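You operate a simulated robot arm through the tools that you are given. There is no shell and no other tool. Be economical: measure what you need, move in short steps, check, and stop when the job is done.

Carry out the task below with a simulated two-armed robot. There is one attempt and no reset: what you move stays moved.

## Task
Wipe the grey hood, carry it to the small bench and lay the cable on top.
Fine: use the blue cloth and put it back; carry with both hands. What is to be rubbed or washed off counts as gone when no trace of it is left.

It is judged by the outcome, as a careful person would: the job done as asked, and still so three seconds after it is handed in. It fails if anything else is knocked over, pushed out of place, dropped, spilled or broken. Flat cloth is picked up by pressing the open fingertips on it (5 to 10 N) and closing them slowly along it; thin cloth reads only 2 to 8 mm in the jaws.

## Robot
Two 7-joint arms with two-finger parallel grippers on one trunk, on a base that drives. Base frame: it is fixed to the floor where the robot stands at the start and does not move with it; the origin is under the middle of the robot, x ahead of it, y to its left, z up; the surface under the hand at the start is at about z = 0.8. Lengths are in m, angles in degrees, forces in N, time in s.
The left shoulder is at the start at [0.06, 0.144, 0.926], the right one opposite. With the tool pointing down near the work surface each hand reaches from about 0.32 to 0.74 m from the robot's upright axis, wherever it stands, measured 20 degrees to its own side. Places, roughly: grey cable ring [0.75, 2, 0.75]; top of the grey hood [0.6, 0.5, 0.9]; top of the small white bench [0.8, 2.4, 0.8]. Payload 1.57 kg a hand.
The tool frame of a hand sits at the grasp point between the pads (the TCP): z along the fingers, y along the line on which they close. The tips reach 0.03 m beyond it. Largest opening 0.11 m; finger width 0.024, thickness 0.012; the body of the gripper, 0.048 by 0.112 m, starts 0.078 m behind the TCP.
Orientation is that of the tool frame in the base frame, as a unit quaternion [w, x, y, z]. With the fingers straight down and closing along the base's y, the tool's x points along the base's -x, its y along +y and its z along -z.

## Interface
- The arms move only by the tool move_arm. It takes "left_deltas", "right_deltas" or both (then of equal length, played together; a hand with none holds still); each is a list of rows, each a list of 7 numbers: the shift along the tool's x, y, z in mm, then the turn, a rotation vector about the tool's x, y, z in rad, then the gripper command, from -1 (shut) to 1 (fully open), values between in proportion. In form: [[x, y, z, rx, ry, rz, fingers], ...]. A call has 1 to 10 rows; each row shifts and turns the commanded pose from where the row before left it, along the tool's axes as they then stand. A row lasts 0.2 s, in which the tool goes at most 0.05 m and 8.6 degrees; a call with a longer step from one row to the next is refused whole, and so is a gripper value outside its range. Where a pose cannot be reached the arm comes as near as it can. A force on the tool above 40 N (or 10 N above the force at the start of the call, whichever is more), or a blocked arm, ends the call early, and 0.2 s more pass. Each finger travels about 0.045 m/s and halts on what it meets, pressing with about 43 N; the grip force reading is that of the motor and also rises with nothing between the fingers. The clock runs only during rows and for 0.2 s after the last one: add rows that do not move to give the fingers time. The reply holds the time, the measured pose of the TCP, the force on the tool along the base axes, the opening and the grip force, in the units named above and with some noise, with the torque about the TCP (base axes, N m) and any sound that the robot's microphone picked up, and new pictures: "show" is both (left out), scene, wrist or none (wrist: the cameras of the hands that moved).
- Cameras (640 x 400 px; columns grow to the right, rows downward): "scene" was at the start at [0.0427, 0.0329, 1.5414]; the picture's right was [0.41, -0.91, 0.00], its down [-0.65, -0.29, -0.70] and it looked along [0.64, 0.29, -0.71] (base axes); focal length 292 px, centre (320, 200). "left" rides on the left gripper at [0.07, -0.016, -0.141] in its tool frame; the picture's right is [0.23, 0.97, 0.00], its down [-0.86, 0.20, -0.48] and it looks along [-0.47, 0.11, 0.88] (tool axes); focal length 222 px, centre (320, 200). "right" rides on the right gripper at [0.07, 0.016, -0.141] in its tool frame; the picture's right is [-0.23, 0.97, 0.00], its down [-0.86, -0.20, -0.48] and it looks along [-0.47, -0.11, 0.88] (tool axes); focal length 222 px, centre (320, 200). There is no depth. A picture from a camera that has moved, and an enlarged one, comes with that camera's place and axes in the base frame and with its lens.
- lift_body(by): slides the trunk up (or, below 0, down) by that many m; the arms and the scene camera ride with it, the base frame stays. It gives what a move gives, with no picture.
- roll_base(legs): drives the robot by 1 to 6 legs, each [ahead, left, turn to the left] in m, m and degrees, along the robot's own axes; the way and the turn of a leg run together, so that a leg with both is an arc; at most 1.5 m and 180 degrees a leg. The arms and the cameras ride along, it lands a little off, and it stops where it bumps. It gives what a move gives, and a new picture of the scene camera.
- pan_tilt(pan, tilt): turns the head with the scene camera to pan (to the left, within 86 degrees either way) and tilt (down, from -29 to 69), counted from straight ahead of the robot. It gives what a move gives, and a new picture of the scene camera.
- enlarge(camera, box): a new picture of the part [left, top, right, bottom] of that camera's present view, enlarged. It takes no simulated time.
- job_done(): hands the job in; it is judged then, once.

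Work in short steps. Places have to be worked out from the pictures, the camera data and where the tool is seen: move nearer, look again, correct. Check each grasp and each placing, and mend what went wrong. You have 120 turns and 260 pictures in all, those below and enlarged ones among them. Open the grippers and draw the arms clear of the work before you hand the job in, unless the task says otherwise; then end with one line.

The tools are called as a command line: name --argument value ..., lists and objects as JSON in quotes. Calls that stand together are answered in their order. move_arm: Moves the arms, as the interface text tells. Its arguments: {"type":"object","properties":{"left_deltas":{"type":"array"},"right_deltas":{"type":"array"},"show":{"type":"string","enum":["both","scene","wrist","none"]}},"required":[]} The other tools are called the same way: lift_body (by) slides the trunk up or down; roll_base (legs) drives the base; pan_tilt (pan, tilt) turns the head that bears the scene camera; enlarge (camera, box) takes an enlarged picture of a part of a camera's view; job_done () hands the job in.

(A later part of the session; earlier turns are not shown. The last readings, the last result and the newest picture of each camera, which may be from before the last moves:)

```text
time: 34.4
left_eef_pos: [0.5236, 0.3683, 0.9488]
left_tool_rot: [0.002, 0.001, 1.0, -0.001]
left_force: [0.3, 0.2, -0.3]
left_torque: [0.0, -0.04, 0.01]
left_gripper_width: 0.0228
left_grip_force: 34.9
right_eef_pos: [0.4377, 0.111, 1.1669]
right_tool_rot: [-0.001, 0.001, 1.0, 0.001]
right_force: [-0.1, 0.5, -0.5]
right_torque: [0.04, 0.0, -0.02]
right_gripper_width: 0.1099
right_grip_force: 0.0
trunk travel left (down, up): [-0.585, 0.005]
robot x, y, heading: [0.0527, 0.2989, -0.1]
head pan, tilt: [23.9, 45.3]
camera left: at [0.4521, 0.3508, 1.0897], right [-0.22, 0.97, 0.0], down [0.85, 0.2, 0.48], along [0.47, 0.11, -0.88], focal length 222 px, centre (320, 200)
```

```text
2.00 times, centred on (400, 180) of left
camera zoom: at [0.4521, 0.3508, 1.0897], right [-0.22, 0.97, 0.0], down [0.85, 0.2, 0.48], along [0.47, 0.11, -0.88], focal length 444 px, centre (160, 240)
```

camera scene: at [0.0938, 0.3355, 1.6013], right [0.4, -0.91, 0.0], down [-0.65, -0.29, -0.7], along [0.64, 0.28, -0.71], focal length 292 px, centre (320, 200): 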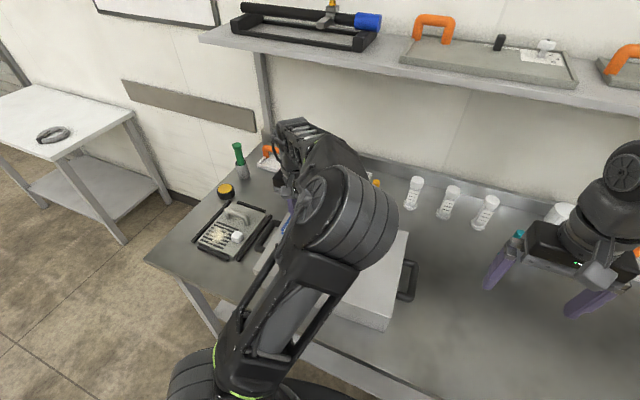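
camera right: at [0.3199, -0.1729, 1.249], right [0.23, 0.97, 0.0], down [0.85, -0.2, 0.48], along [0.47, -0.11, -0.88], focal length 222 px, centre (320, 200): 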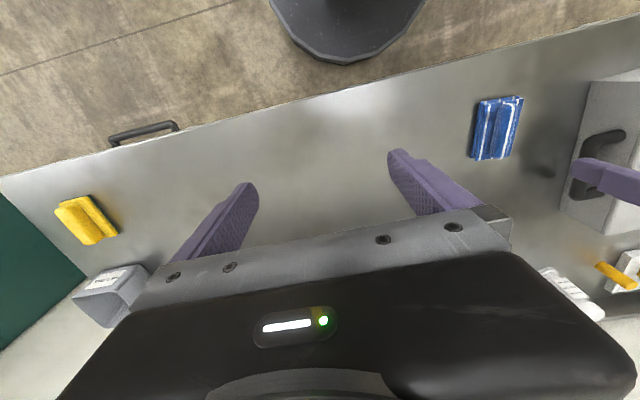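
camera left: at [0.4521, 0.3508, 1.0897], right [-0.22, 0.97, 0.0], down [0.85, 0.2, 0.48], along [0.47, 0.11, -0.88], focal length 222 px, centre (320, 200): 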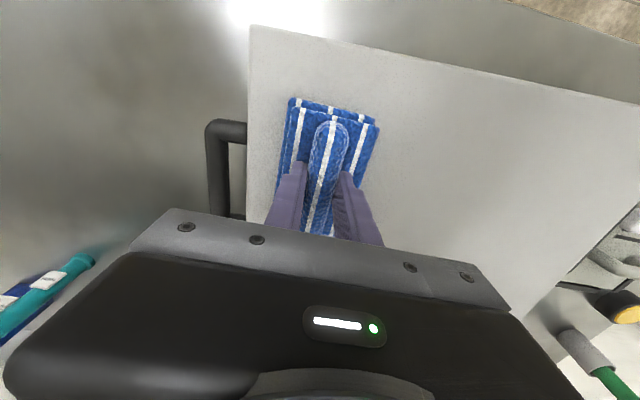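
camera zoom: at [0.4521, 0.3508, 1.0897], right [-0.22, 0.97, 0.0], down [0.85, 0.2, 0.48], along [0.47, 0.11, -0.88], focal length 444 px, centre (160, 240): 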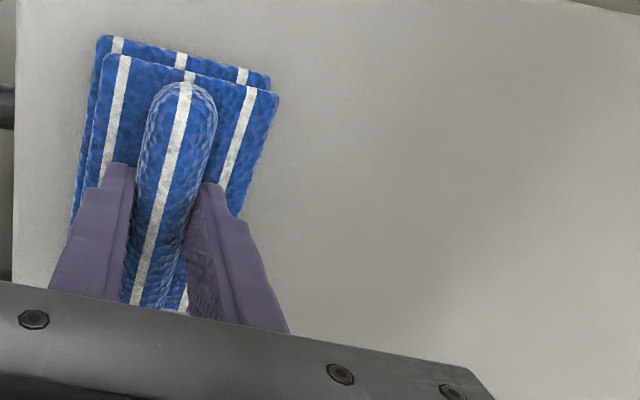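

It looks clean so far. One more pass at x≈0.56 covers the far part, where a faint speck was seen near x 0.59.

move_arm --left_deltas '[[-20, 0, 0, 0, 0, 0, -1], [-18, 0, 1.2, 0, 0, 0, -1], [0, 20, 0, 0, 0, 0, -1], [0, 20, 0, 0, 0, 0, -1], [0, 20, 0, 0, 0, 0, -1], [0, 20, 0, 0, 0, 0, -1], [0, 20, 0, 0, 0, 0, -1], [0, 20, 0, 0, 0, 0, -1], [0, 10, 0, 0, 0, 0, -1], [0, 0, 0, 0, 0, 0, -1]]' --show "none"

move_arm --left_deltas '[[0, 0, -10, 0, 0, 0, -1], [15, -30, -30, 0, 0, 0, -1], [15, -40, 0, 0, 0, 0, -1], [15, -40, 0, 0, 0, 0, -1], [20, -40, 0, 0, 0, 0, -1], [15, -40, 0, 0, 0, 0, -1], [0, 0, 0, 0, 0, 0, -1]]' --show "both"

enlarge --camera "left" --box '[280, 60, 640, 300]'

```text
time: 36.6
left_eef_pos: [0.5609, 0.497, 0.948]
left_tool_rot: [0.004, 0.002, 1.0, 0.0]
left_force: [-0.1, -4.2, 11.7]
left_torque: [-0.07, 0.3, 0.05]
left_gripper_width: 0.0228
left_grip_force: 35.3
right_eef_pos: [0.4374, 0.112, 1.1673]
right_tool_rot: [0.001, 0.002, 1.0, 0.001]
right_force: [-0.3, -0.2, 0.0]
right_torque: [-0.01, -0.02, 0.04]
right_gripper_width: 0.1099
right_grip_force: 0.0
trunk travel left (down, up): [-0.585, 0.005]
robot x, y, heading: [0.0518, 0.2993, -0.1]
head pan, tilt: [23.9, 45.3]
```

```text
time: 38.2
left_eef_pos: [0.4806, 0.3074, 0.9899]
left_tool_rot: [0.003, 0.002, 1.0, -0.001]
left_force: [-0.1, 0.9, -0.4]
left_torque: [-0.05, 0.03, 0.0]
left_gripper_width: 0.0228
left_grip_force: 35.3
right_eef_pos: [0.4387, 0.1126, 1.1673]
right_tool_rot: [-0.001, 0.001, 1.0, 0.0]
right_force: [-0.1, 0.5, -0.1]
right_torque: [-0.02, 0.0, -0.02]
right_gripper_width: 0.1098
right_grip_force: 0.0
trunk travel left (down, up): [-0.585, 0.005]
robot x, y, heading: [0.0502, 0.2958, -0.3]
head pan, tilt: [23.9, 45.3]
camera scene: at [0.0932, 0.3343, 1.6014], right [0.4, -0.91, 0.0], down [-0.65, -0.29, -0.7], along [0.64, 0.28, -0.71], focal length 292 px, centre (320, 200)
camera left: at [0.4082, 0.2929, 1.1306], right [-0.23, 0.97, 0.0], down [0.85, 0.2, 0.48], along [0.47, 0.11, -0.88], focal length 222 px, centre (320, 200)
```

scene: 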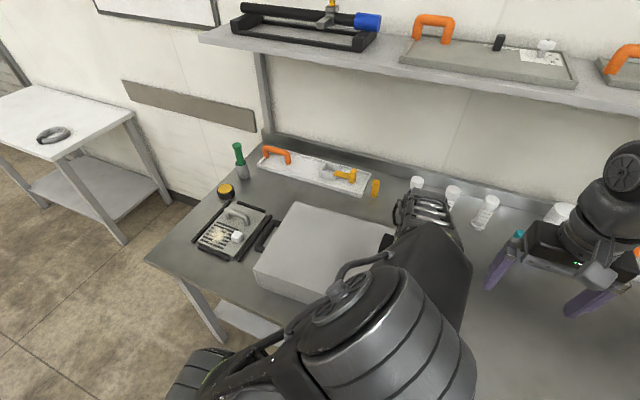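
left: 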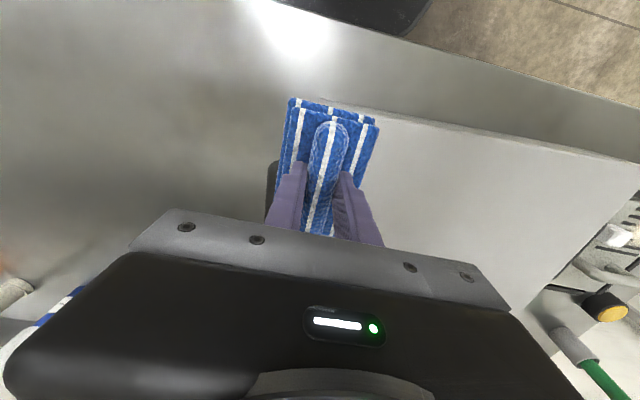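

```text
1.67 times, centred on (460, 180) of left
camera zoom: at [0.4082, 0.2929, 1.1306], right [-0.23, 0.97, 0.0], down [0.85, 0.2, 0.48], along [0.47, 0.11, -0.88], focal length 370 px, centre (87, 233)
```

zoom: 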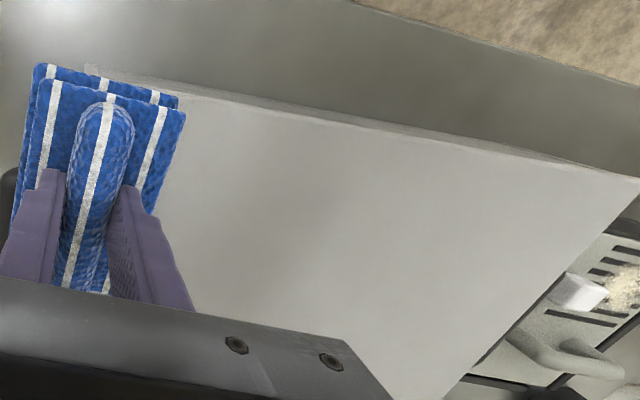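

enlarge --camera "scene" --box '[180, 130, 420, 310]'

roll_base --legs '[[-0.05, -0.3, 0]]'

```text
2.22 times, centred on (300, 220) of scene
camera zoom: at [0.0932, 0.3343, 1.6014], right [0.4, -0.91, 0.0], down [-0.65, -0.29, -0.7], along [0.64, 0.28, -0.71], focal length 649 px, centre (364, 156)
```

zoom: 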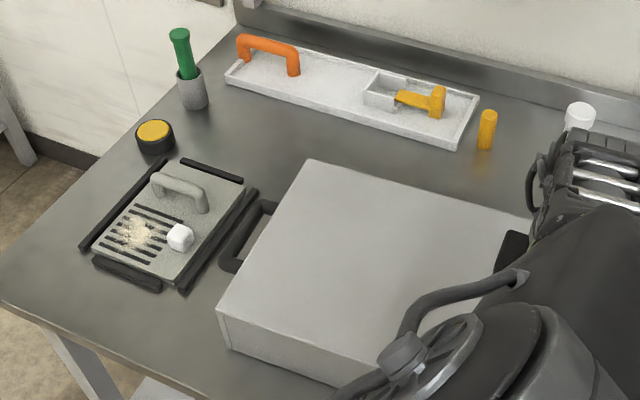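

```text
time: 40.2
left_eef_pos: [0.4282, 0.0092, 0.9893]
left_tool_rot: [0.003, 0.0, 1.0, 0.0]
left_force: [-0.2, -1.1, 0.4]
left_torque: [0.02, 0.02, -0.02]
left_gripper_width: 0.0229
left_grip_force: 35.5
right_eef_pos: [0.389, -0.1889, 1.1669]
right_tool_rot: [0.0, 0.001, 1.0, 0.001]
right_force: [-0.2, -0.5, 0.3]
right_torque: [0.05, 0.02, -0.03]
right_gripper_width: 0.1098
right_grip_force: 0.0
trunk travel left (down, up): [-0.585, 0.005]
robot x, y, heading: [-0.001, 0.0017, -0.1]
head pan, tilt: [23.9, 45.3]
camera scene: at [0.0426, 0.0328, 1.6014], right [0.4, -0.91, 0.0], down [-0.65, -0.29, -0.7], along [0.64, 0.28, -0.71], focal length 292 px, centre (320, 200)
```

scene: 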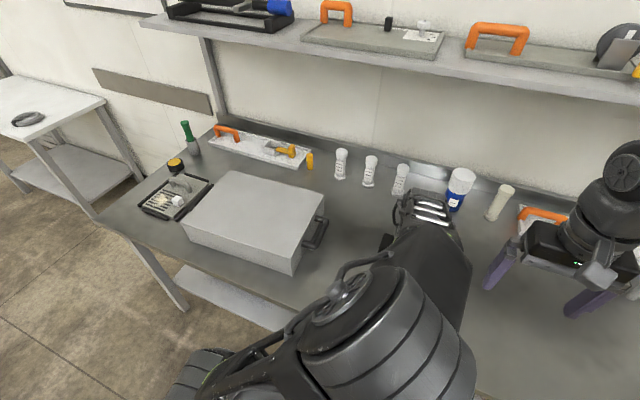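

The hood top is clean in this view. Return the cloth above its place and lower to just above the table.

move_arm --left_deltas '[[-12, 32, 0, 0, 0, 0, -1], [-12, 32, 0, 0, 0, 0, -1], [-12, 32, 0, 0, 0, 0, -1], [-13, 32, 0, 0, 0, 0, -1], [0, 0, 35, 0, 0, 0, -1], [0, 0, 35, 0, 0, 0, -1], [0, 0, 35, 0, 0, 0, -1], [0, 0, 25, 0, 0, 0, -1], [0, 0, 5, 0, 0, 0, -1], [0, 0, 0, 0, 0, 0, -1]]' --show "wrist"

```text
time: 42.4
left_eef_pos: [0.4792, 0.1376, 0.8557]
left_tool_rot: [0.003, 0.001, 1.0, -0.001]
left_force: [-0.1, -0.7, 0.0]
left_torque: [-0.04, -0.02, 0.01]
left_gripper_width: 0.0232
left_grip_force: 35.4
right_eef_pos: [0.3876, -0.1879, 1.166]
right_tool_rot: [0.0, 0.001, 1.0, -0.001]
right_force: [-0.1, -0.5, 0.1]
right_torque: [0.03, 0.0, 0.03]
right_gripper_width: 0.11
right_grip_force: 0.0
trunk travel left (down, up): [-0.585, 0.005]
robot x, y, heading: [-0.0017, 0.0051, -0.2]
head pan, tilt: [23.9, 45.3]
camera left: at [0.4086, 0.1214, 0.9954], right [-0.23, 0.97, 0.0], down [0.85, 0.2, 0.48], along [0.47, 0.11, -0.88], focal length 222 px, centre (320, 200)
```

left: 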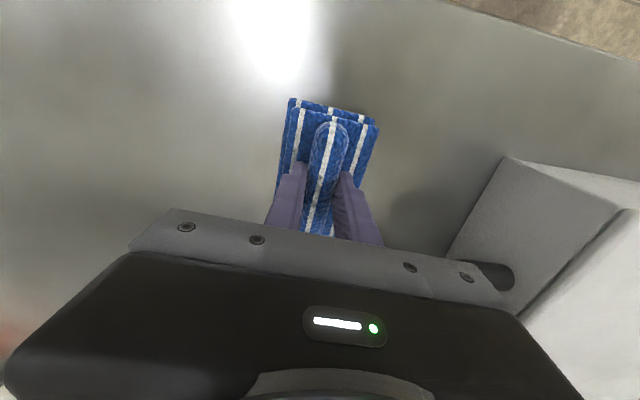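

Over its old spot. Lower the last 7 mm, open, and rise.

move_arm --left_deltas '[[2, 0, 4, 0, 0, 0, -1], [0, 0, 3, 0, 0, 0, -1], [0, 0, 0, 0, 0, 0, -1], [0, 0, 0, 0, 0, 0, -0.5], [0, 0, 0, 0, 0, 0, -0.2], [0, 0, 0, 0, 0, 0, -0.1], [0, 0, -10, 0, 0, 0, -0.1], [0, 0, -30, 0, 0, 0, -0.1], [0, 0, -40, 0, 0, 0, 0], [0, 0, -40, 0, 0, 0, 0]]' --show "wrist"

```text
time: 44.6
left_eef_pos: [0.4777, 0.1386, 0.966]
left_tool_rot: [0.002, 0.001, 1.0, -0.001]
left_force: [0.3, 0.4, -0.2]
left_torque: [-0.04, -0.03, -0.03]
left_gripper_width: 0.0547
left_grip_force: 0.1
right_eef_pos: [0.3879, -0.1877, 1.1666]
right_tool_rot: [0.001, 0.001, 1.0, 0.0]
right_force: [-0.6, -0.4, 0.1]
right_torque: [-0.02, 0.0, 0.0]
right_gripper_width: 0.1097
right_grip_force: 0.1
trunk travel left (down, up): [-0.585, 0.005]
robot x, y, heading: [0.0008, 0.0009, -0.2]
head pan, tilt: [23.9, 45.3]
camera left: at [0.4064, 0.1226, 1.1062], right [-0.23, 0.97, 0.0], down [0.85, 0.2, 0.48], along [0.47, 0.11, -0.88], focal length 222 px, centre (320, 200)
```

left: 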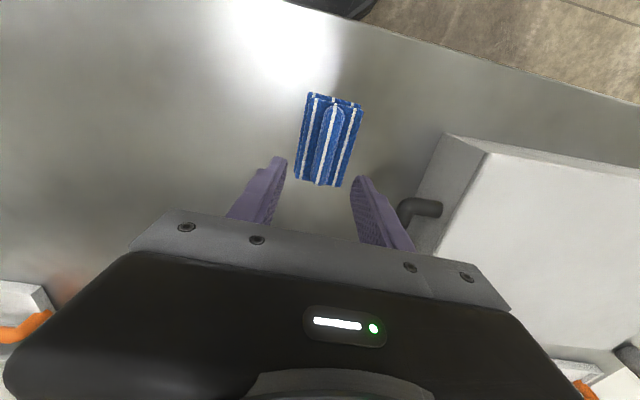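

The cloth is back in place. Before going for the hood I look at the bench with the head panned left.

pan_tilt --pan 68 --tilt 25

```text
time: 45.7
left_eef_pos: [0.4775, 0.1397, 0.9637]
left_tool_rot: [0.002, 0.001, 1.0, -0.001]
left_force: [-0.2, 0.3, -0.3]
left_torque: [0.0, -0.01, 0.02]
left_gripper_width: 0.0553
left_grip_force: 0.1
right_eef_pos: [0.3889, -0.1881, 1.1685]
right_tool_rot: [0.0, 0.001, 1.0, -0.001]
right_force: [0.1, 0.2, 0.4]
right_torque: [0.01, -0.01, 0.0]
right_gripper_width: 0.11
right_grip_force: 0.2
trunk travel left (down, up): [-0.585, 0.005]
robot x, y, heading: [0.002, -0.0, -0.3]
head pan, tilt: [68.0, 25.0]
camera scene: at [0.0034, 0.0866, 1.6324], right [0.93, -0.38, 0.0], down [-0.16, -0.39, -0.91], along [0.34, 0.84, -0.42], focal length 292 px, centre (320, 200)
```

scene: 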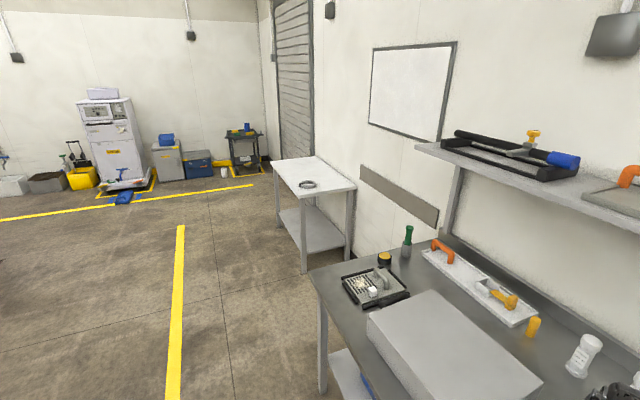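

Bench top spans about x 0.58–1.02, y 1.84–2.75, with the cable at about (0.70, 2.06). The plan is to grip the hood by its two handles, lift, back out, drive left about 1.95 m, and go ahead to set it at (0.80, 2.45). First I raise the left hand and bring the robot in front of the hood.

move_arm --left_deltas '[[0, 20, -40, 0, 0, 0, 0.5], [0, 20, -40, 0, 0, 0, 1], [0, 20, -20, 0, 0, 0, 1], [0, 20, 0, 0, 0, 0, 1]]' --show "none"

pan_tilt --pan 0 --tilt 50

roll_base --legs '[[0.05, 0.49, 0]]'

```text
time: 46.7
left_eef_pos: [0.4784, 0.2195, 1.0646]
left_tool_rot: [0.003, 0.001, 1.0, -0.001]
left_force: [0.3, 0.4, -1.3]
left_torque: [-0.01, 0.02, 0.01]
left_gripper_width: 0.11
left_grip_force: 0.0
right_eef_pos: [0.3898, -0.1866, 1.168]
right_tool_rot: [0.0, 0.001, 1.0, -0.001]
right_force: [-0.9, 0.5, -0.5]
right_torque: [-0.01, -0.02, 0.02]
right_gripper_width: 0.1101
right_grip_force: 0.1
trunk travel left (down, up): [-0.585, 0.005]
robot x, y, heading: [0.0009, -0.001, -0.2]
head pan, tilt: [68.0, 25.0]
```

```text
time: 48.1
left_eef_pos: [0.4788, 0.2188, 1.0672]
left_tool_rot: [0.003, 0.001, 1.0, -0.001]
left_force: [-0.2, -1.2, 0.1]
left_torque: [0.01, -0.02, -0.05]
left_gripper_width: 0.1102
left_grip_force: 0.1
right_eef_pos: [0.3889, -0.1882, 1.1677]
right_tool_rot: [0.001, 0.0, 1.0, 0.001]
right_force: [0.5, -0.3, 0.1]
right_torque: [-0.01, 0.03, 0.0]
right_gripper_width: 0.11
right_grip_force: 0.1
trunk travel left (down, up): [-0.585, 0.005]
robot x, y, heading: [0.0003, 0.0012, 0.1]
head pan, tilt: [0.0, 50.0]
camera scene: at [0.0457, 0.0012, 1.595], right [0.0, -1.0, 0.0], down [-0.77, 0.0, -0.64], along [0.64, 0.0, -0.77], focal length 292 px, centre (320, 200)
```

scene: 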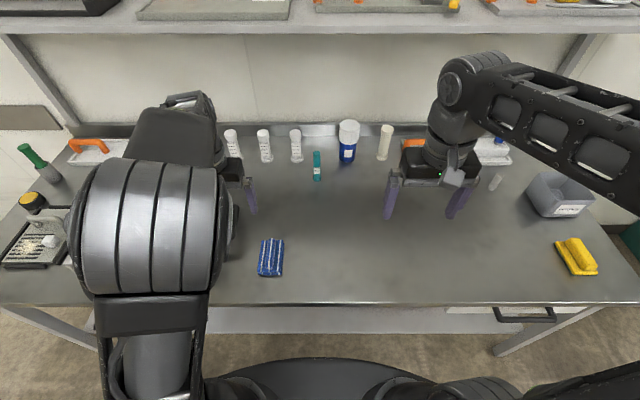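

```text
time: 51.0
left_eef_pos: [0.5281, 0.7161, 1.0667]
left_tool_rot: [0.002, -0.003, 1.0, -0.001]
left_force: [0.8, 0.0, 0.0]
left_torque: [-0.03, 0.0, -0.01]
left_gripper_width: 0.1099
left_grip_force: 0.0
right_eef_pos: [0.4411, 0.3102, 1.1678]
right_tool_rot: [0.0, -0.003, 1.0, 0.0]
right_force: [-0.1, 0.9, 0.5]
right_torque: [-0.02, 0.0, 0.0]
right_gripper_width: 0.11
right_grip_force: 0.1
trunk travel left (down, up): [-0.585, 0.005]
robot x, y, heading: [0.0473, 0.4935, 0.4]
head pan, tilt: [0.0, 50.0]
camera scene: at [0.0957, 0.496, 1.5949], right [0.01, -1.0, 0.0], down [-0.77, -0.01, -0.64], along [0.64, 0.0, -0.77], focal length 292 px, centre (320, 200)
```

scene: 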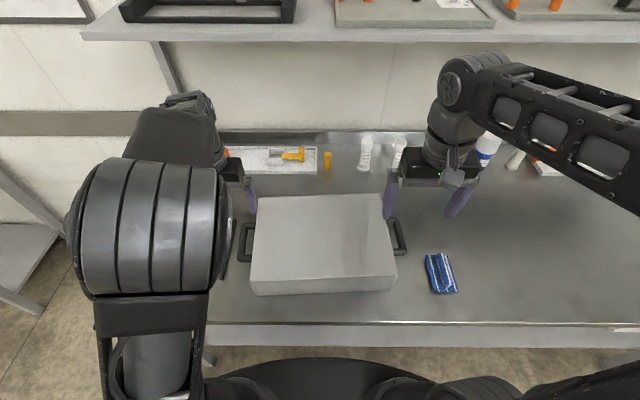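

Both handles show. Take detailed looks at each.

enlarge --camera "scene" --box '[200, 170, 440, 320]'

enlarge --camera "left" --box '[0, 0, 640, 400]'

enlarge --camera "right" --box '[0, 0, 640, 400]'

```text
2.67 times, centred on (320, 245) of scene
camera zoom: at [0.0957, 0.496, 1.5949], right [0.01, -1.0, 0.0], down [-0.77, -0.01, -0.64], along [0.64, 0.0, -0.77], focal length 779 px, centre (320, 80)
```

zoom: 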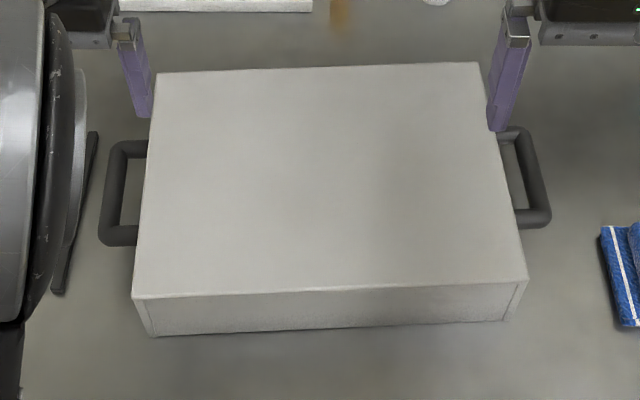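

```text
1.00 times, centred on (320, 200) of left (not enlarged: the box is as wide or as high as the picture)
camera zoom: at [0.4557, 0.6997, 1.2073], right [-0.23, 0.97, 0.0], down [0.85, 0.21, 0.48], along [0.47, 0.11, -0.88], focal length 222 px, centre (320, 200)
```

zoom: 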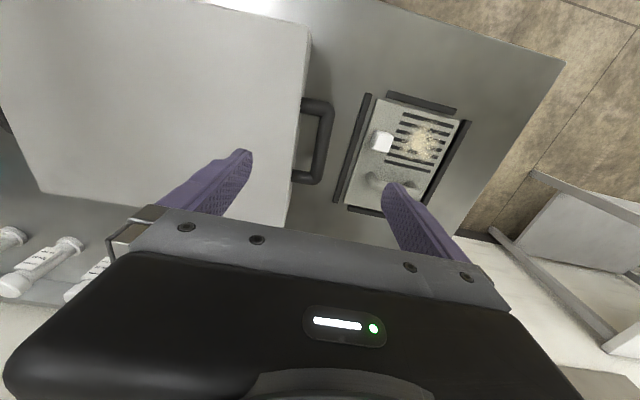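

```text
1.00 times, centred on (320, 200) of right (not enlarged: the box is as wide or as high as the picture)
camera zoom: at [0.3712, 0.3257, 1.3093], right [0.22, 0.98, 0.0], down [0.86, -0.19, 0.48], along [0.47, -0.11, -0.88], focal length 222 px, centre (320, 200)
```

zoom: 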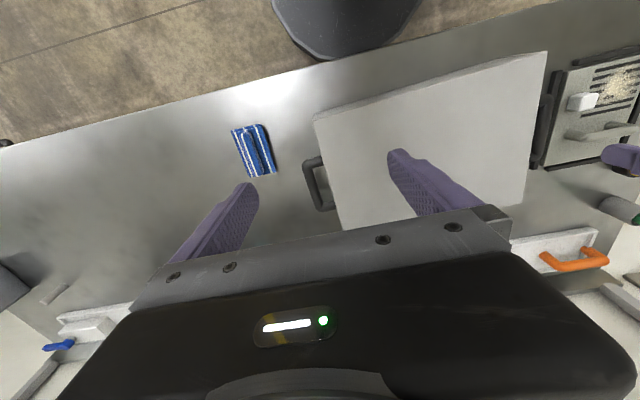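

Left bar is at about (0.543, 0.722, 0.86) and right bar at about (0.572, 0.255, 0.86), with the hood yawed about 3.5°. I bring both hands above the bars, yaw them to match, and look close up.

move_arm --left_deltas '[[-5, 2, 0, 0, 0, 0, 0.5], [-5, 2, 0, 0, 0, 0, 0.2], [-5, 2, 0, 0, 0, 0, 0.1], [0, 0, 20, 0, 0, -0.061, 0.1], [0, 0, 25, 0, 0, 0, 0.1], [0, 0, 25, 0, 0, 0, 0.1], [0, 0, 25, 0, 0, 0, 0.1], [0, 0, 0, 0, 0, 0, 0.1]]' --right_deltas '[[-32, -14, 0, 0, 0, 0, 0.5], [-33, -14, 0, 0, 0, 0, 0.2], [-33, -14, 0, 0, 0, 0, 0.1], [-33, -10, 30, 0, 0, -0.061, 0.1], [0, 0, 45, 0, 0, 0, 0.1], [0, 0, 45, 0, 0, 0, 0.1], [0, 0, 45, 0, 0, 0, 0.1], [0, 0, 35, 0, 0, 0, 0.1]]'

```text
time: 52.9
left_eef_pos: [0.5431, 0.7211, 0.9732]
left_tool_rot: [0.002, -0.034, 0.999, -0.001]
left_force: [0.8, -0.5, 0.2]
left_torque: [-0.01, 0.03, 0.01]
left_gripper_width: 0.0606
left_grip_force: 0.0
right_eef_pos: [0.5762, 0.2569, 0.9656]
right_tool_rot: [0.001, -0.034, 0.999, 0.0]
right_force: [-1.0, 0.2, 1.0]
right_torque: [0.02, 0.02, 0.01]
right_gripper_width: 0.0605
right_grip_force: 0.0
trunk travel left (down, up): [-0.585, 0.005]
robot x, y, heading: [0.0458, 0.4977, 0.5]
head pan, tilt: [0.0, 50.0]
camera scene: at [0.096, 0.495, 1.595], right [0.01, -1.0, 0.0], down [-0.77, -0.01, -0.64], along [0.64, 0.0, -0.77], focal length 292 px, centre (320, 200)
camera right: at [0.5057, 0.2693, 1.108], right [0.16, 0.99, 0.0], down [0.87, -0.14, 0.48], along [0.47, -0.08, -0.88], focal length 222 px, centre (320, 200)
camera left: at [0.4723, 0.7001, 1.113], right [-0.29, 0.96, 0.0], down [0.84, 0.26, 0.48], along [0.46, 0.14, -0.88], focal length 222 px, centre (320, 200)
```

scene: 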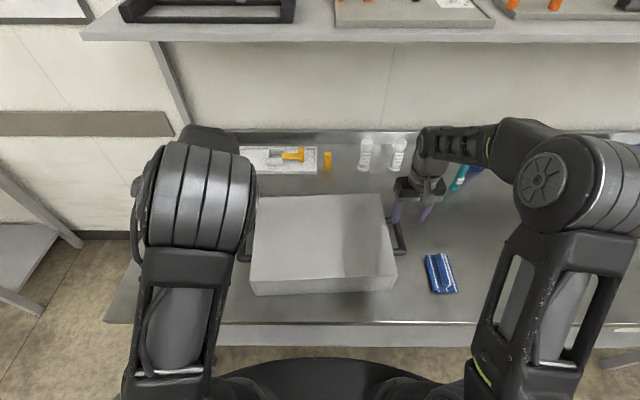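
right: 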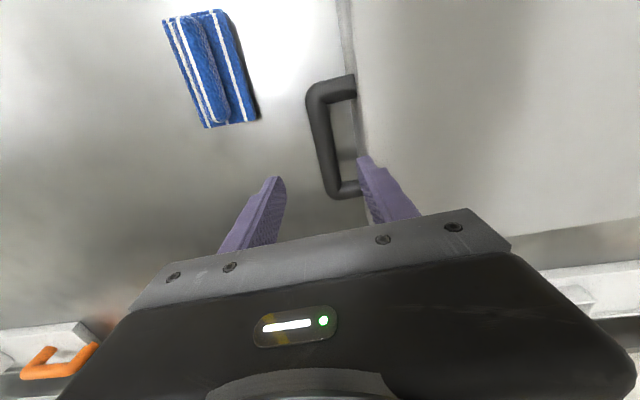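
left: 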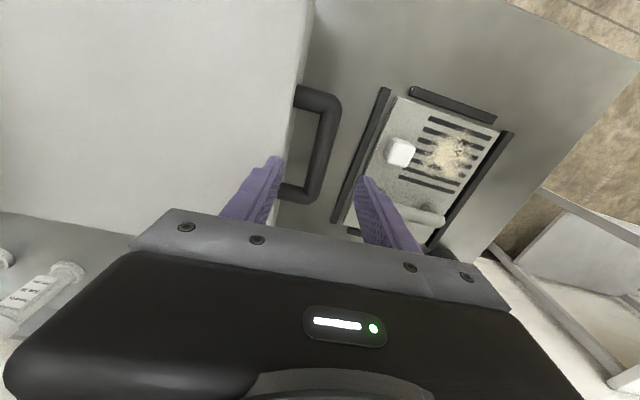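

Refined: left bar at (0.54, 0.7265), right bar at (0.566, 0.261). The gap to the hood wall is only about 28 mm, so I narrow the openings to about 38 mm, centre, lower to z≈0.94 and re-check.

move_arm --left_deltas '[[0, 5, 10, 0, 0, 0, -0.1], [0, 0, 10, 0, 0, 0, -0.3], [0, 0, 10, 0, 0, 0, -0.3], [0, 0, 4, 0, 0, 0, -0.3]]' --right_deltas '[[8, 3, 10, 0, 0, 0, -0.1], [0, 0, 10, 0, 0, 0, -0.3], [0, 0, 7, 0, 0, 0, -0.3], [0, 0, 0, 0, 0, 0, -0.3]]' --show "none"

enlarge --camera "left" --box '[200, 60, 440, 260]'

enlarge --camera "right" --box '[200, 60, 440, 260]'

```text
time: 53.9
left_eef_pos: [0.5425, 0.7249, 0.939]
left_tool_rot: [0.003, -0.034, 0.999, 0.0]
left_force: [-0.1, -0.9, -0.1]
left_torque: [0.0, -0.01, 0.02]
left_gripper_width: 0.0386
left_grip_force: 0.0
right_eef_pos: [0.5654, 0.2594, 0.9409]
right_tool_rot: [0.001, -0.034, 0.999, 0.0]
right_force: [0.2, 0.0, 0.4]
right_torque: [0.03, -0.01, -0.02]
right_gripper_width: 0.0386
right_grip_force: 0.0
trunk travel left (down, up): [-0.585, 0.005]
robot x, y, heading: [0.0496, 0.4912, 0.3]
head pan, tilt: [0.0, 50.0]
```

```text
2.00 times, centred on (320, 160) of left
camera zoom: at [0.4726, 0.7046, 1.0794], right [-0.29, 0.96, 0.0], down [0.84, 0.26, 0.48], along [0.46, 0.14, -0.88], focal length 444 px, centre (320, 280)
```

zoom: 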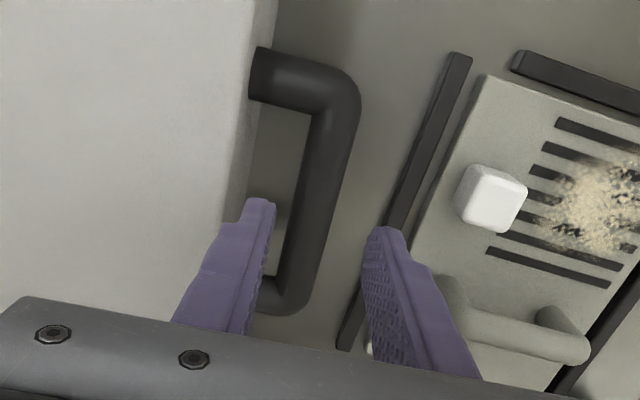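

```text
2.00 times, centred on (320, 160) of right
camera zoom: at [0.4955, 0.2714, 1.0825], right [0.16, 0.99, 0.0], down [0.87, -0.14, 0.48], along [0.47, -0.08, -0.88], focal length 444 px, centre (320, 280)
```

zoom: 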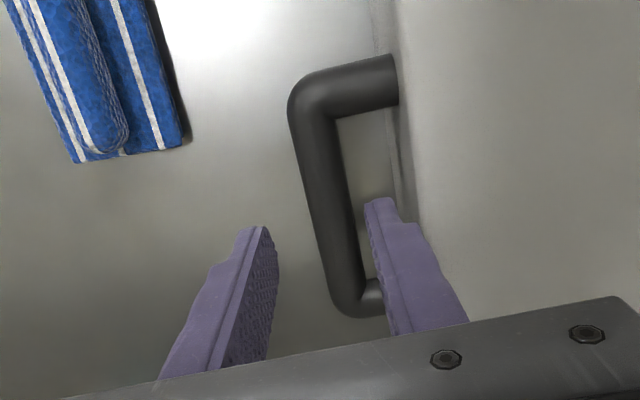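

Bars are nearly centred: the left needs +1.5 mm, the right +4.5 mm in y. Then I descend onto the bars to z≈0.857.

move_arm --left_deltas '[[0, 1.5, 0, 0, 0, 0, -0.3], [0, 0, 15, 0, 0, 0, -0.3], [0, 0, 15, 0, 0, 0, -0.3], [0, 0, 15, 0, 0, 0, -0.3], [0, 0, 15, 0, 0, 0, -0.3], [0, 0, 15, 0, 0, 0, -0.3], [0, 0, 7, 0, 0, 0, -0.3], [0, 0, 0, 0, 0, 0, -0.3]]' --right_deltas '[[0, 4.5, 0, 0, 0, 0, -0.3], [0, 0, 15, 0, 0, 0, -0.3], [0, 0, 15, 0, 0, 0, -0.3], [0, 0, 15, 0, 0, 0, -0.3], [0, 0, 15, 0, 0, 0, -0.3], [0, 0, 15, 0, 0, 0, -0.3], [0, 0, 9, 0, 0, 0, -0.3], [0, 0, 0, 0, 0, 0, -0.3]]' --show "wrist"

```text
time: 55.6
left_eef_pos: [0.5444, 0.7299, 0.857]
left_tool_rot: [0.002, -0.034, 0.999, -0.001]
left_force: [-0.5, 0.0, -0.2]
left_torque: [0.02, -0.02, 0.01]
left_gripper_width: 0.0387
left_grip_force: 0.1
right_eef_pos: [0.5635, 0.2655, 0.8538]
right_tool_rot: [0.0, -0.034, 0.999, 0.0]
right_force: [-0.5, -0.3, -0.2]
right_torque: [0.04, 0.0, -0.01]
right_gripper_width: 0.0384
right_grip_force: 0.1
trunk travel left (down, up): [-0.585, 0.005]
robot x, y, heading: [0.0508, 0.4967, 0.1]
head pan, tilt: [0.0, 50.0]
camera right: at [0.4933, 0.2768, 0.9971], right [0.16, 0.99, 0.0], down [0.87, -0.14, 0.48], along [0.47, -0.08, -0.88], focal length 222 px, centre (320, 200)
camera left: at [0.4732, 0.7078, 0.9967], right [-0.29, 0.96, 0.0], down [0.84, 0.26, 0.48], along [0.46, 0.14, -0.88], focal length 222 px, centre (320, 200)
```

right: 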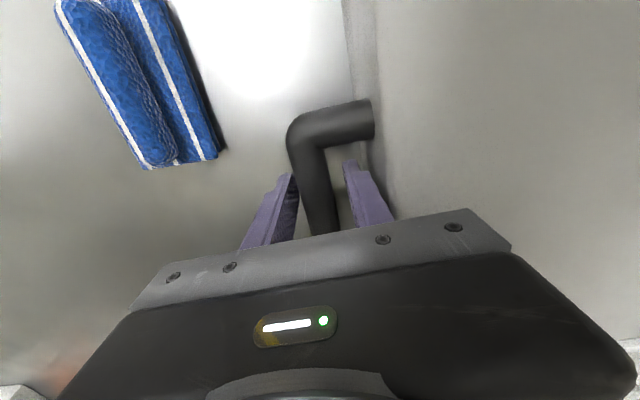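
left: 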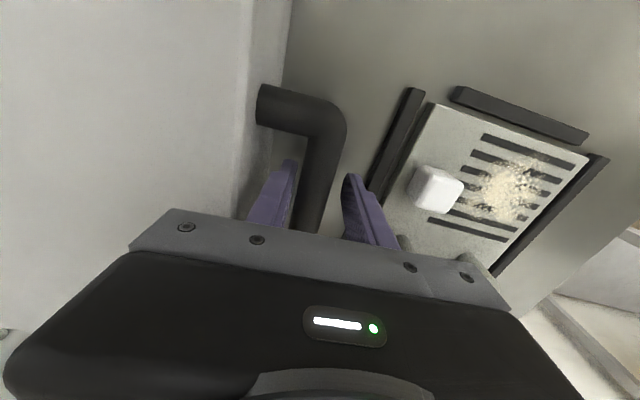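

Both pairs of fingers straddle the bars. Close both grippers.

move_arm --left_deltas '[[0, 0, 0, 0, 0, 0, -0.45], [0, 0, 0, 0, 0, 0, -0.55], [0, 0, 0, 0, 0, 0, -0.65], [0, 0, 0, 0, 0, 0, -0.8], [0, 0, 0, 0, 0, 0, -1], [0, 0, 0, 0, 0, 0, -1], [0, 0, 0, 0, 0, 0, -1]]' --right_deltas '[[0, 0, 0, 0, 0, 0, -0.45], [0, 0, 0, 0, 0, 0, -0.55], [0, 0, 0, 0, 0, 0, -0.65], [0, 0, 0, 0, 0, 0, -0.8], [0, 0, 0, 0, 0, 0, -1], [0, 0, 0, 0, 0, 0, -1], [0, 0, 0, 0, 0, 0, -1]]' --show "wrist"

```text
time: 57.2
left_eef_pos: [0.5436, 0.7266, 0.856]
left_tool_rot: [0.003, -0.032, 0.999, -0.002]
left_force: [-1.1, -29.2, 2.5]
left_torque: [0.33, -0.4, -0.56]
left_gripper_width: 0.0219
left_grip_force: 35.1
right_eef_pos: [0.5633, 0.2665, 0.8542]
right_tool_rot: [0.001, -0.033, 0.999, 0.002]
right_force: [1.2, 24.3, -0.3]
right_torque: [-0.23, 0.13, -0.78]
right_gripper_width: 0.0217
right_grip_force: 34.6
trunk travel left (down, up): [-0.585, 0.005]
robot x, y, heading: [0.0498, 0.4952, 0.8]
head pan, tilt: [0.0, 50.0]
camera right: at [0.4933, 0.278, 0.9973], right [0.16, 0.99, 0.0], down [0.87, -0.14, 0.48], along [0.47, -0.07, -0.88], focal length 222 px, centre (320, 200)
camera left: at [0.4733, 0.7059, 0.997], right [-0.29, 0.96, -0.01], down [0.84, 0.26, 0.48], along [0.46, 0.13, -0.88], focal length 222 px, centre (320, 200)
```

right: 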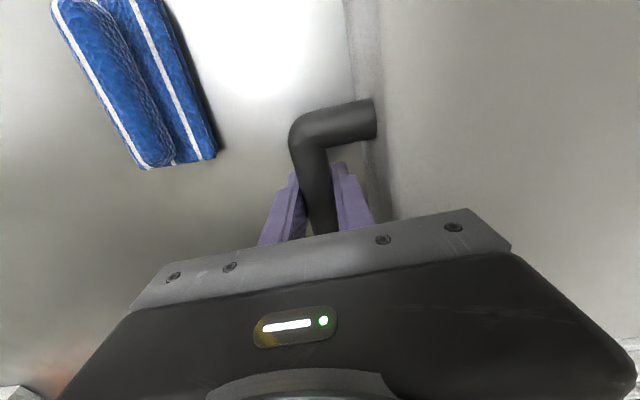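
left: 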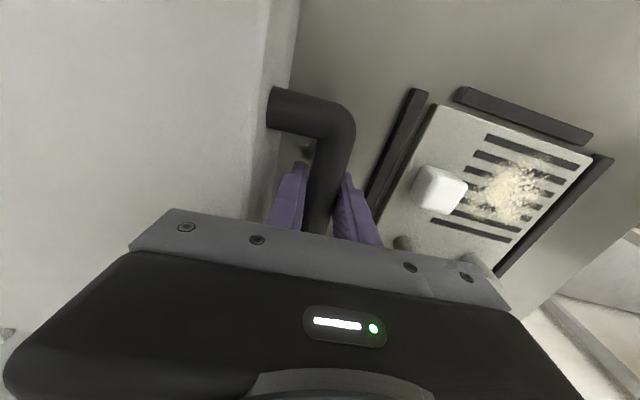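

Both bars are gripped (22 mm). The hands pull outward against each other at about 25 N, so I relax by about 3 mm each before lifting.

move_arm --left_deltas '[[0, -2, 0, 0, 0, 0, -1], [0, -1, 0, 0, 0, 0, -1], [0, 0, 0, 0, 0, 0, -1]]' --right_deltas '[[0, 1, 0, 0, 0, 0, -1], [0, 1, 0, 0, 0, 0, -1], [0, 0, 0, 0, 0, 0, -1]]' --show "none"

```text
time: 58.0
left_eef_pos: [0.5439, 0.726, 0.8559]
left_tool_rot: [0.004, -0.033, 0.999, 0.0]
left_force: [-0.7, -12.1, 17.9]
left_torque: [0.11, 0.72, -0.75]
left_gripper_width: 0.0215
left_grip_force: 34.7
right_eef_pos: [0.5632, 0.2671, 0.8559]
right_tool_rot: [0.001, -0.034, 0.999, 0.001]
right_force: [2.4, 18.9, -0.6]
right_torque: [-0.19, 0.07, -0.66]
right_gripper_width: 0.0218
right_grip_force: 34.7
trunk travel left (down, up): [-0.585, 0.005]
robot x, y, heading: [0.0554, 0.4966, 0.4]
head pan, tilt: [0.0, 50.0]
```

Relax slightly more and lift 20 mm slowly with both hands.

move_arm --left_deltas '[[0, -1, -2, 0, 0, 0, -1], [0, 0, -3, 0, 0, 0, -1], [0, 0, -5, 0, 0, 0, -1], [0, 0, -5, 0, 0, 0, -1], [0, 0, -5, 0, 0, 0, -1], [0, 0, 0, 0, 0, 0, -1]]' --right_deltas '[[0, 2, -2, 0, 0, 0, -1], [0, 0, -3, 0, 0, 0, -1], [0, 0, -5, 0, 0, 0, -1], [0, 0, -5, 0, 0, 0, -1], [0, 0, -5, 0, 0, 0, -1], [0, 0, 0, 0, 0, 0, -1]]'

```text
time: 59.5
left_eef_pos: [0.5436, 0.7264, 0.8746]
left_tool_rot: [0.002, -0.034, 0.999, 0.001]
left_force: [-3.4, 18.8, -5.7]
left_torque: [-0.17, 0.23, -0.65]
left_gripper_width: 0.0215
left_grip_force: 34.4
right_eef_pos: [0.565, 0.2667, 0.8751]
right_tool_rot: [0.0, -0.034, 0.999, -0.001]
right_force: [3.5, -18.3, -6.4]
right_torque: [0.16, -0.11, -0.46]
right_gripper_width: 0.0218
right_grip_force: 35.2
trunk travel left (down, up): [-0.585, 0.005]
robot x, y, heading: [0.0502, 0.4958, 0.2]
head pan, tilt: [0.0, 50.0]
camera scene: at [0.0969, 0.495, 1.5949], right [0.01, -1.0, 0.0], down [-0.77, -0.01, -0.64], along [0.64, 0.0, -0.77], focal length 292 px, centre (320, 200)
camera right: at [0.4943, 0.2792, 1.0175], right [0.16, 0.99, 0.0], down [0.87, -0.14, 0.48], along [0.47, -0.08, -0.88], focal length 222 px, centre (320, 200)
camera left: at [0.4731, 0.7045, 1.0158], right [-0.29, 0.96, 0.0], down [0.84, 0.26, 0.48], along [0.46, 0.14, -0.88], focal length 222 px, centre (320, 200)
```

scene: 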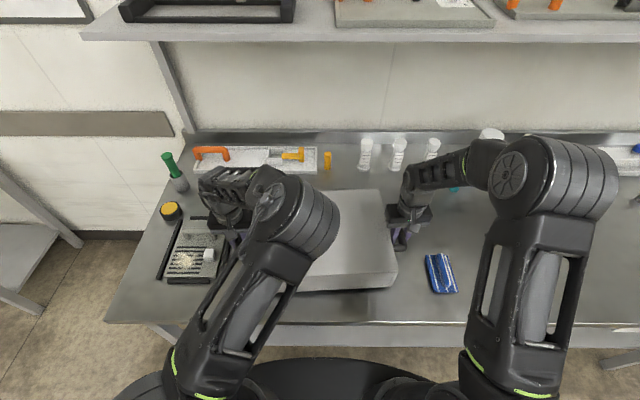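
right: 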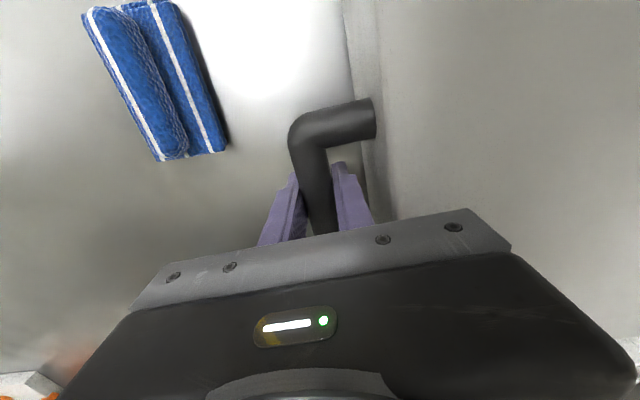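
left: 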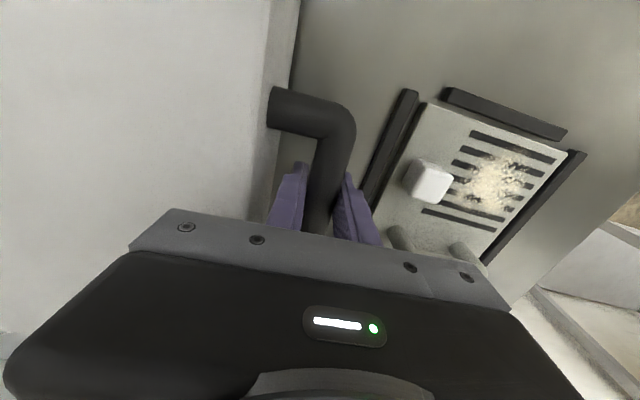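

The hood is off the table, about 6 N per hand. Balance the squeeze and raise another 75 mm.

move_arm --left_deltas '[[0, 1.5, -5, 0, 0, 0, -1], [0, 0, -10, 0, 0, 0, -1], [0, 0, -10, 0, 0, 0, -1], [0, 0, -10, 0, 0, 0, -1], [0, 0, -10, 0, 0, 0, -1], [0, 0, -10, 0, 0, 0, -1], [0, 0, -10, 0, 0, 0, -1], [0, 0, -10, 0, 0, 0, -1], [0, 0, 0, 0, 0, 0, -1]]' --right_deltas '[[0, -1, -5, 0, 0, 0, -1], [0, 0, -10, 0, 0, 0, -1], [0, 0, -10, 0, 0, 0, -1], [0, 0, -10, 0, 0, 0, -1], [0, 0, -10, 0, 0, 0, -1], [0, 0, -10, 0, 0, 0, -1], [0, 0, -10, 0, 0, 0, -1], [0, 0, -10, 0, 0, 0, -1], [0, 0, 0, 0, 0, 0, -1]]' --show "scene"

```text
time: 61.5
left_eef_pos: [0.5437, 0.7267, 0.9505]
left_tool_rot: [0.003, -0.034, 0.999, -0.001]
left_force: [-3.1, 18.9, -5.1]
left_torque: [-0.2, -0.29, -0.49]
left_gripper_width: 0.0216
left_grip_force: 34.3
right_eef_pos: [0.5663, 0.2672, 0.9515]
right_tool_rot: [0.0, -0.033, 0.999, -0.001]
right_force: [3.2, -18.3, -5.8]
right_torque: [0.12, 0.37, -0.34]
right_gripper_width: 0.0215
right_grip_force: 35.3
trunk travel left (down, up): [-0.585, 0.005]
robot x, y, heading: [0.0463, 0.4955, 0.6]
head pan, tilt: [0.0, 50.0]
camera scene: at [0.097, 0.495, 1.5948], right [0.01, -1.0, 0.0], down [-0.77, -0.01, -0.64], along [0.64, 0.0, -0.77], focal length 292 px, centre (320, 200)
```

scene: 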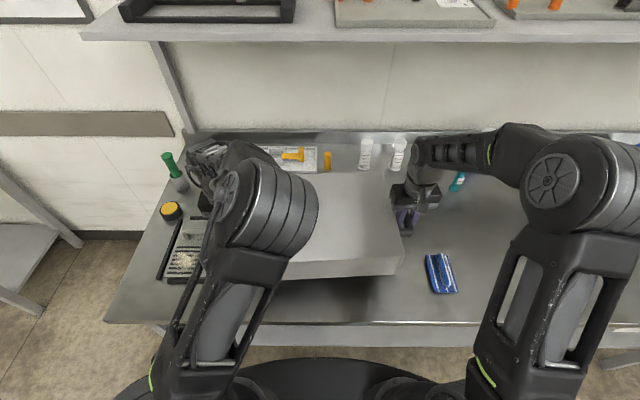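

The hood is held level and steady. Back straight out 0.45 m, clear of the table items.

roll_base --legs '[[-0.45, 0, 0]]'

```text
time: 64.1
left_eef_pos: [0.0928, 0.7281, 0.9488]
left_tool_rot: [0.003, -0.042, 0.999, -0.001]
left_force: [-2.8, 19.3, -5.9]
left_torque: [-0.19, 0.09, -0.46]
left_gripper_width: 0.0218
left_grip_force: 34.6
right_eef_pos: [0.1249, 0.2689, 0.9527]
right_tool_rot: [0.0, -0.041, 0.999, 0.0]
right_force: [2.6, -19.7, -6.0]
right_torque: [0.21, -0.03, -0.42]
right_gripper_width: 0.0217
right_grip_force: 34.2
trunk travel left (down, up): [-0.585, 0.005]
robot x, y, heading: [-0.3938, 0.49, 1.7]
head pan, tilt: [0.0, 50.0]
camera scene: at [-0.3486, 0.4892, 1.5949], right [0.02, -1.0, 0.0], down [-0.77, -0.02, -0.64], along [0.64, 0.02, -0.77], focal length 292 px, centre (320, 200)
```

scene: 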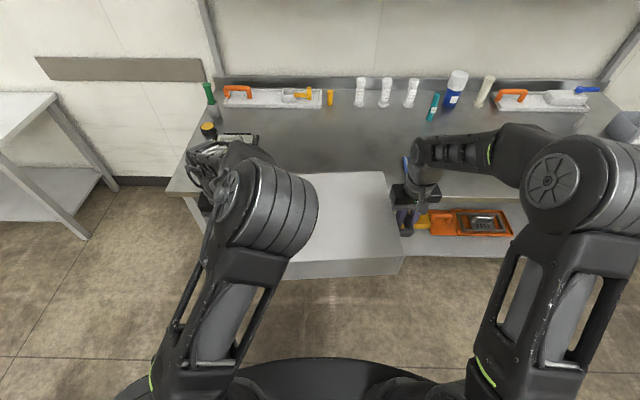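

Clear. Turn −4° to square the hood with the bench, then drive left in two legs, looking afterwards.

roll_base --legs '[[0, 0, -4], [0, 0.95, 0], [0, 0.95, 0]]'

```text
time: 74.1
left_eef_pos: [0.2039, 2.5789, 0.9486]
left_tool_rot: [0.002, -0.006, 1.0, -0.001]
left_force: [-2.6, 2.7, -5.9]
left_torque: [-0.11, 0.0, -0.48]
left_gripper_width: 0.0215
left_grip_force: 35.0
right_eef_pos: [0.2013, 2.12, 0.9524]
right_tool_rot: [0.0, -0.005, 1.0, 0.0]
right_force: [2.2, -1.9, -6.9]
right_torque: [-0.04, 0.09, -0.35]
right_gripper_width: 0.0217
right_grip_force: 34.6
trunk travel left (down, up): [-0.585, 0.005]
robot x, y, heading: [-0.3023, 2.3748, -2.8]
head pan, tilt: [0.0, 50.0]
camera scene: at [-0.2541, 2.374, 1.5949], right [-0.05, -1.0, 0.0], down [-0.77, 0.04, -0.64], along [0.64, -0.03, -0.77], focal length 292 px, centre (320, 200)
```

scene: 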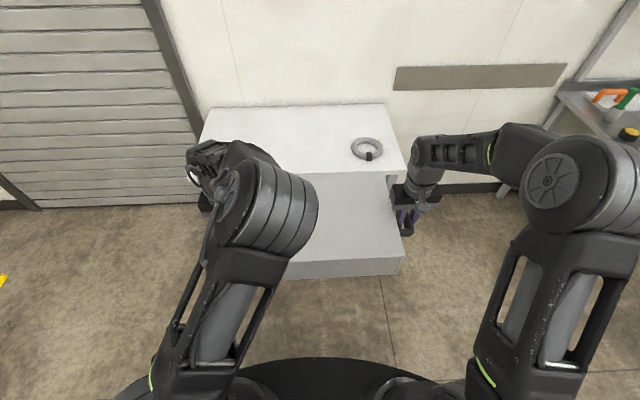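

Squared up. Intersecting views puts the bench at about x 0.60–1.10, y 1.98–2.93, z≈0.72–0.75, with the cable at about (0.75, 2.1). I aim the hood centre at about (0.79, 2.52), left of the cable. First part of the approach:

roll_base --legs '[[0.3, 0.19, 0]]'

```text
time: 76.4
left_eef_pos: [0.5077, 2.7606, 0.9483]
left_tool_rot: [0.002, -0.008, 1.0, 0.0]
left_force: [-1.1, 0.5, -6.6]
left_torque: [-0.07, 0.15, -0.48]
left_gripper_width: 0.0216
left_grip_force: 34.9
right_eef_pos: [0.5069, 2.2993, 0.9516]
right_tool_rot: [0.0, -0.008, 1.0, 0.0]
right_force: [3.2, 0.1, -5.3]
right_torque: [-0.01, -0.04, -0.38]
right_gripper_width: 0.0217
right_grip_force: 34.3
trunk travel left (down, up): [-0.585, 0.005]
robot x, y, heading: [0.0066, 2.555, -2.4]
head pan, tilt: [0.0, 50.0]
camera scene: at [0.0511, 2.552, 1.5948], right [-0.04, -1.0, 0.0], down [-0.77, 0.03, -0.64], along [0.64, -0.03, -0.77], focal length 292 px, centre (320, 200)
```

scene: 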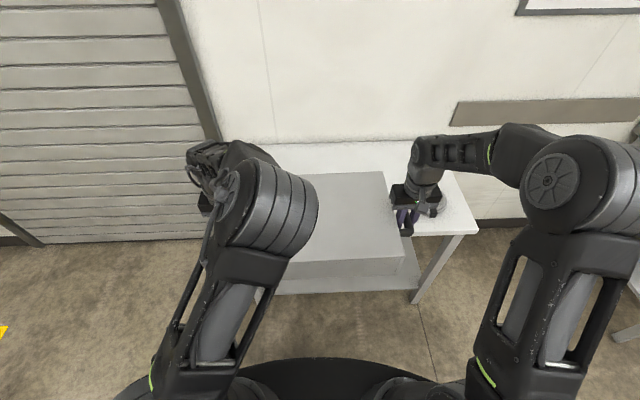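

Bench near edge is at x≈0.595, right edge at y≈1.98, back edge at about 1.09. Hood mid y is 2.53, which is good. Advance the rest.

roll_base --legs '[[0.25, 0.0, 0]]'

```text
time: 78.2
left_eef_pos: [0.7543, 2.751, 0.948]
left_tool_rot: [0.001, -0.009, 1.0, -0.001]
left_force: [-2.0, -0.8, -6.2]
left_torque: [0.03, 0.17, -0.43]
left_gripper_width: 0.0216
left_grip_force: 34.7
right_eef_pos: [0.7545, 2.289, 0.9516]
right_tool_rot: [-0.001, -0.008, 1.0, 0.0]
right_force: [3.2, 0.0, -6.1]
right_torque: [0.06, -0.03, -0.36]
right_gripper_width: 0.0216
right_grip_force: 34.6
trunk travel left (down, up): [-0.585, 0.005]
robot x, y, heading: [0.25, 2.5414, -2.3]
head pan, tilt: [0.0, 50.0]
camera scene: at [0.2978, 2.5407, 1.5948], right [-0.04, -1.0, 0.0], down [-0.77, 0.03, -0.64], along [0.64, -0.03, -0.77], focal length 292 px, centre (320, 200)
```

scene: 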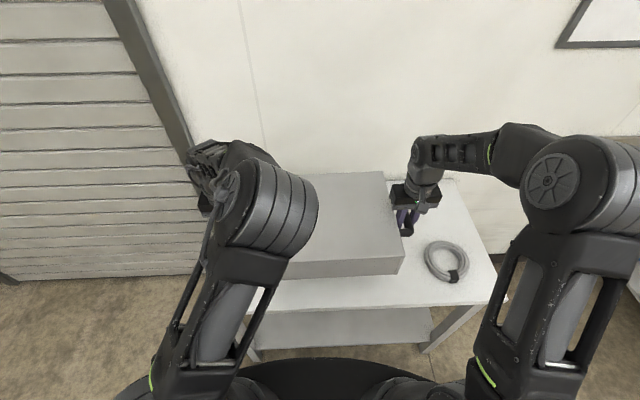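

The cable ring (centre ≈(0.72, 2.12)) lies clear of the right hand. Extend both arms 40 mm forward so the hood sits well on the bench.

move_arm --left_deltas '[[-8, 0, 0, 0, 0, 0, -1], [-8, 0, 0, 0, 0, 0, -1], [-8, 0, 0, 0, 0, 0, -1], [-8, 0, 0, 0, 0, 0, -1], [-8, 0, 0, 0, 0, 0, -1], [0, 0, 0, 0, 0, 0, -1]]' --right_deltas '[[-8, 0, 0, 0, 0, 0, -1], [-8, 0, 0, 0, 0, 0, -1], [-8, 0, 0, 0, 0, 0, -1], [-8, 0, 0, 0, 0, 0, -1], [-8, 0, 0, 0, 0, 0, -1], [0, 0, 0, 0, 0, 0, -1]]' --show "none"

lift_body --by -0.09

```text
time: 79.6
left_eef_pos: [0.7935, 2.7498, 0.9493]
left_tool_rot: [0.002, -0.008, 1.0, -0.001]
left_force: [-2.7, 0.5, -6.5]
left_torque: [0.08, 0.72, -0.54]
left_gripper_width: 0.0214
left_grip_force: 34.8
right_eef_pos: [0.7912, 2.2904, 0.9492]
right_tool_rot: [0.0, -0.008, 1.0, 0.0]
right_force: [3.0, 0.3, -4.7]
right_torque: [0.07, -0.6, -0.57]
right_gripper_width: 0.0216
right_grip_force: 34.2
trunk travel left (down, up): [-0.585, 0.005]
robot x, y, heading: [0.2511, 2.5425, -2.7]
head pan, tilt: [0.0, 50.0]
```

```text
time: 80.8
left_eef_pos: [0.7931, 2.7507, 0.8599]
left_tool_rot: [0.002, -0.009, 1.0, 0.001]
left_force: [-3.1, 3.6, -6.3]
left_torque: [-0.01, 0.26, -0.72]
left_gripper_width: 0.0218
left_grip_force: 34.6
right_eef_pos: [0.7915, 2.2906, 0.861]
right_tool_rot: [0.0, -0.008, 1.0, 0.0]
right_force: [3.1, -3.7, -6.6]
right_torque: [0.03, -0.16, -0.63]
right_gripper_width: 0.0213
right_grip_force: 34.8
trunk travel left (down, up): [-0.495, 0.095]
robot x, y, heading: [0.2532, 2.5404, -2.3]
head pan, tilt: [0.0, 50.0]
```

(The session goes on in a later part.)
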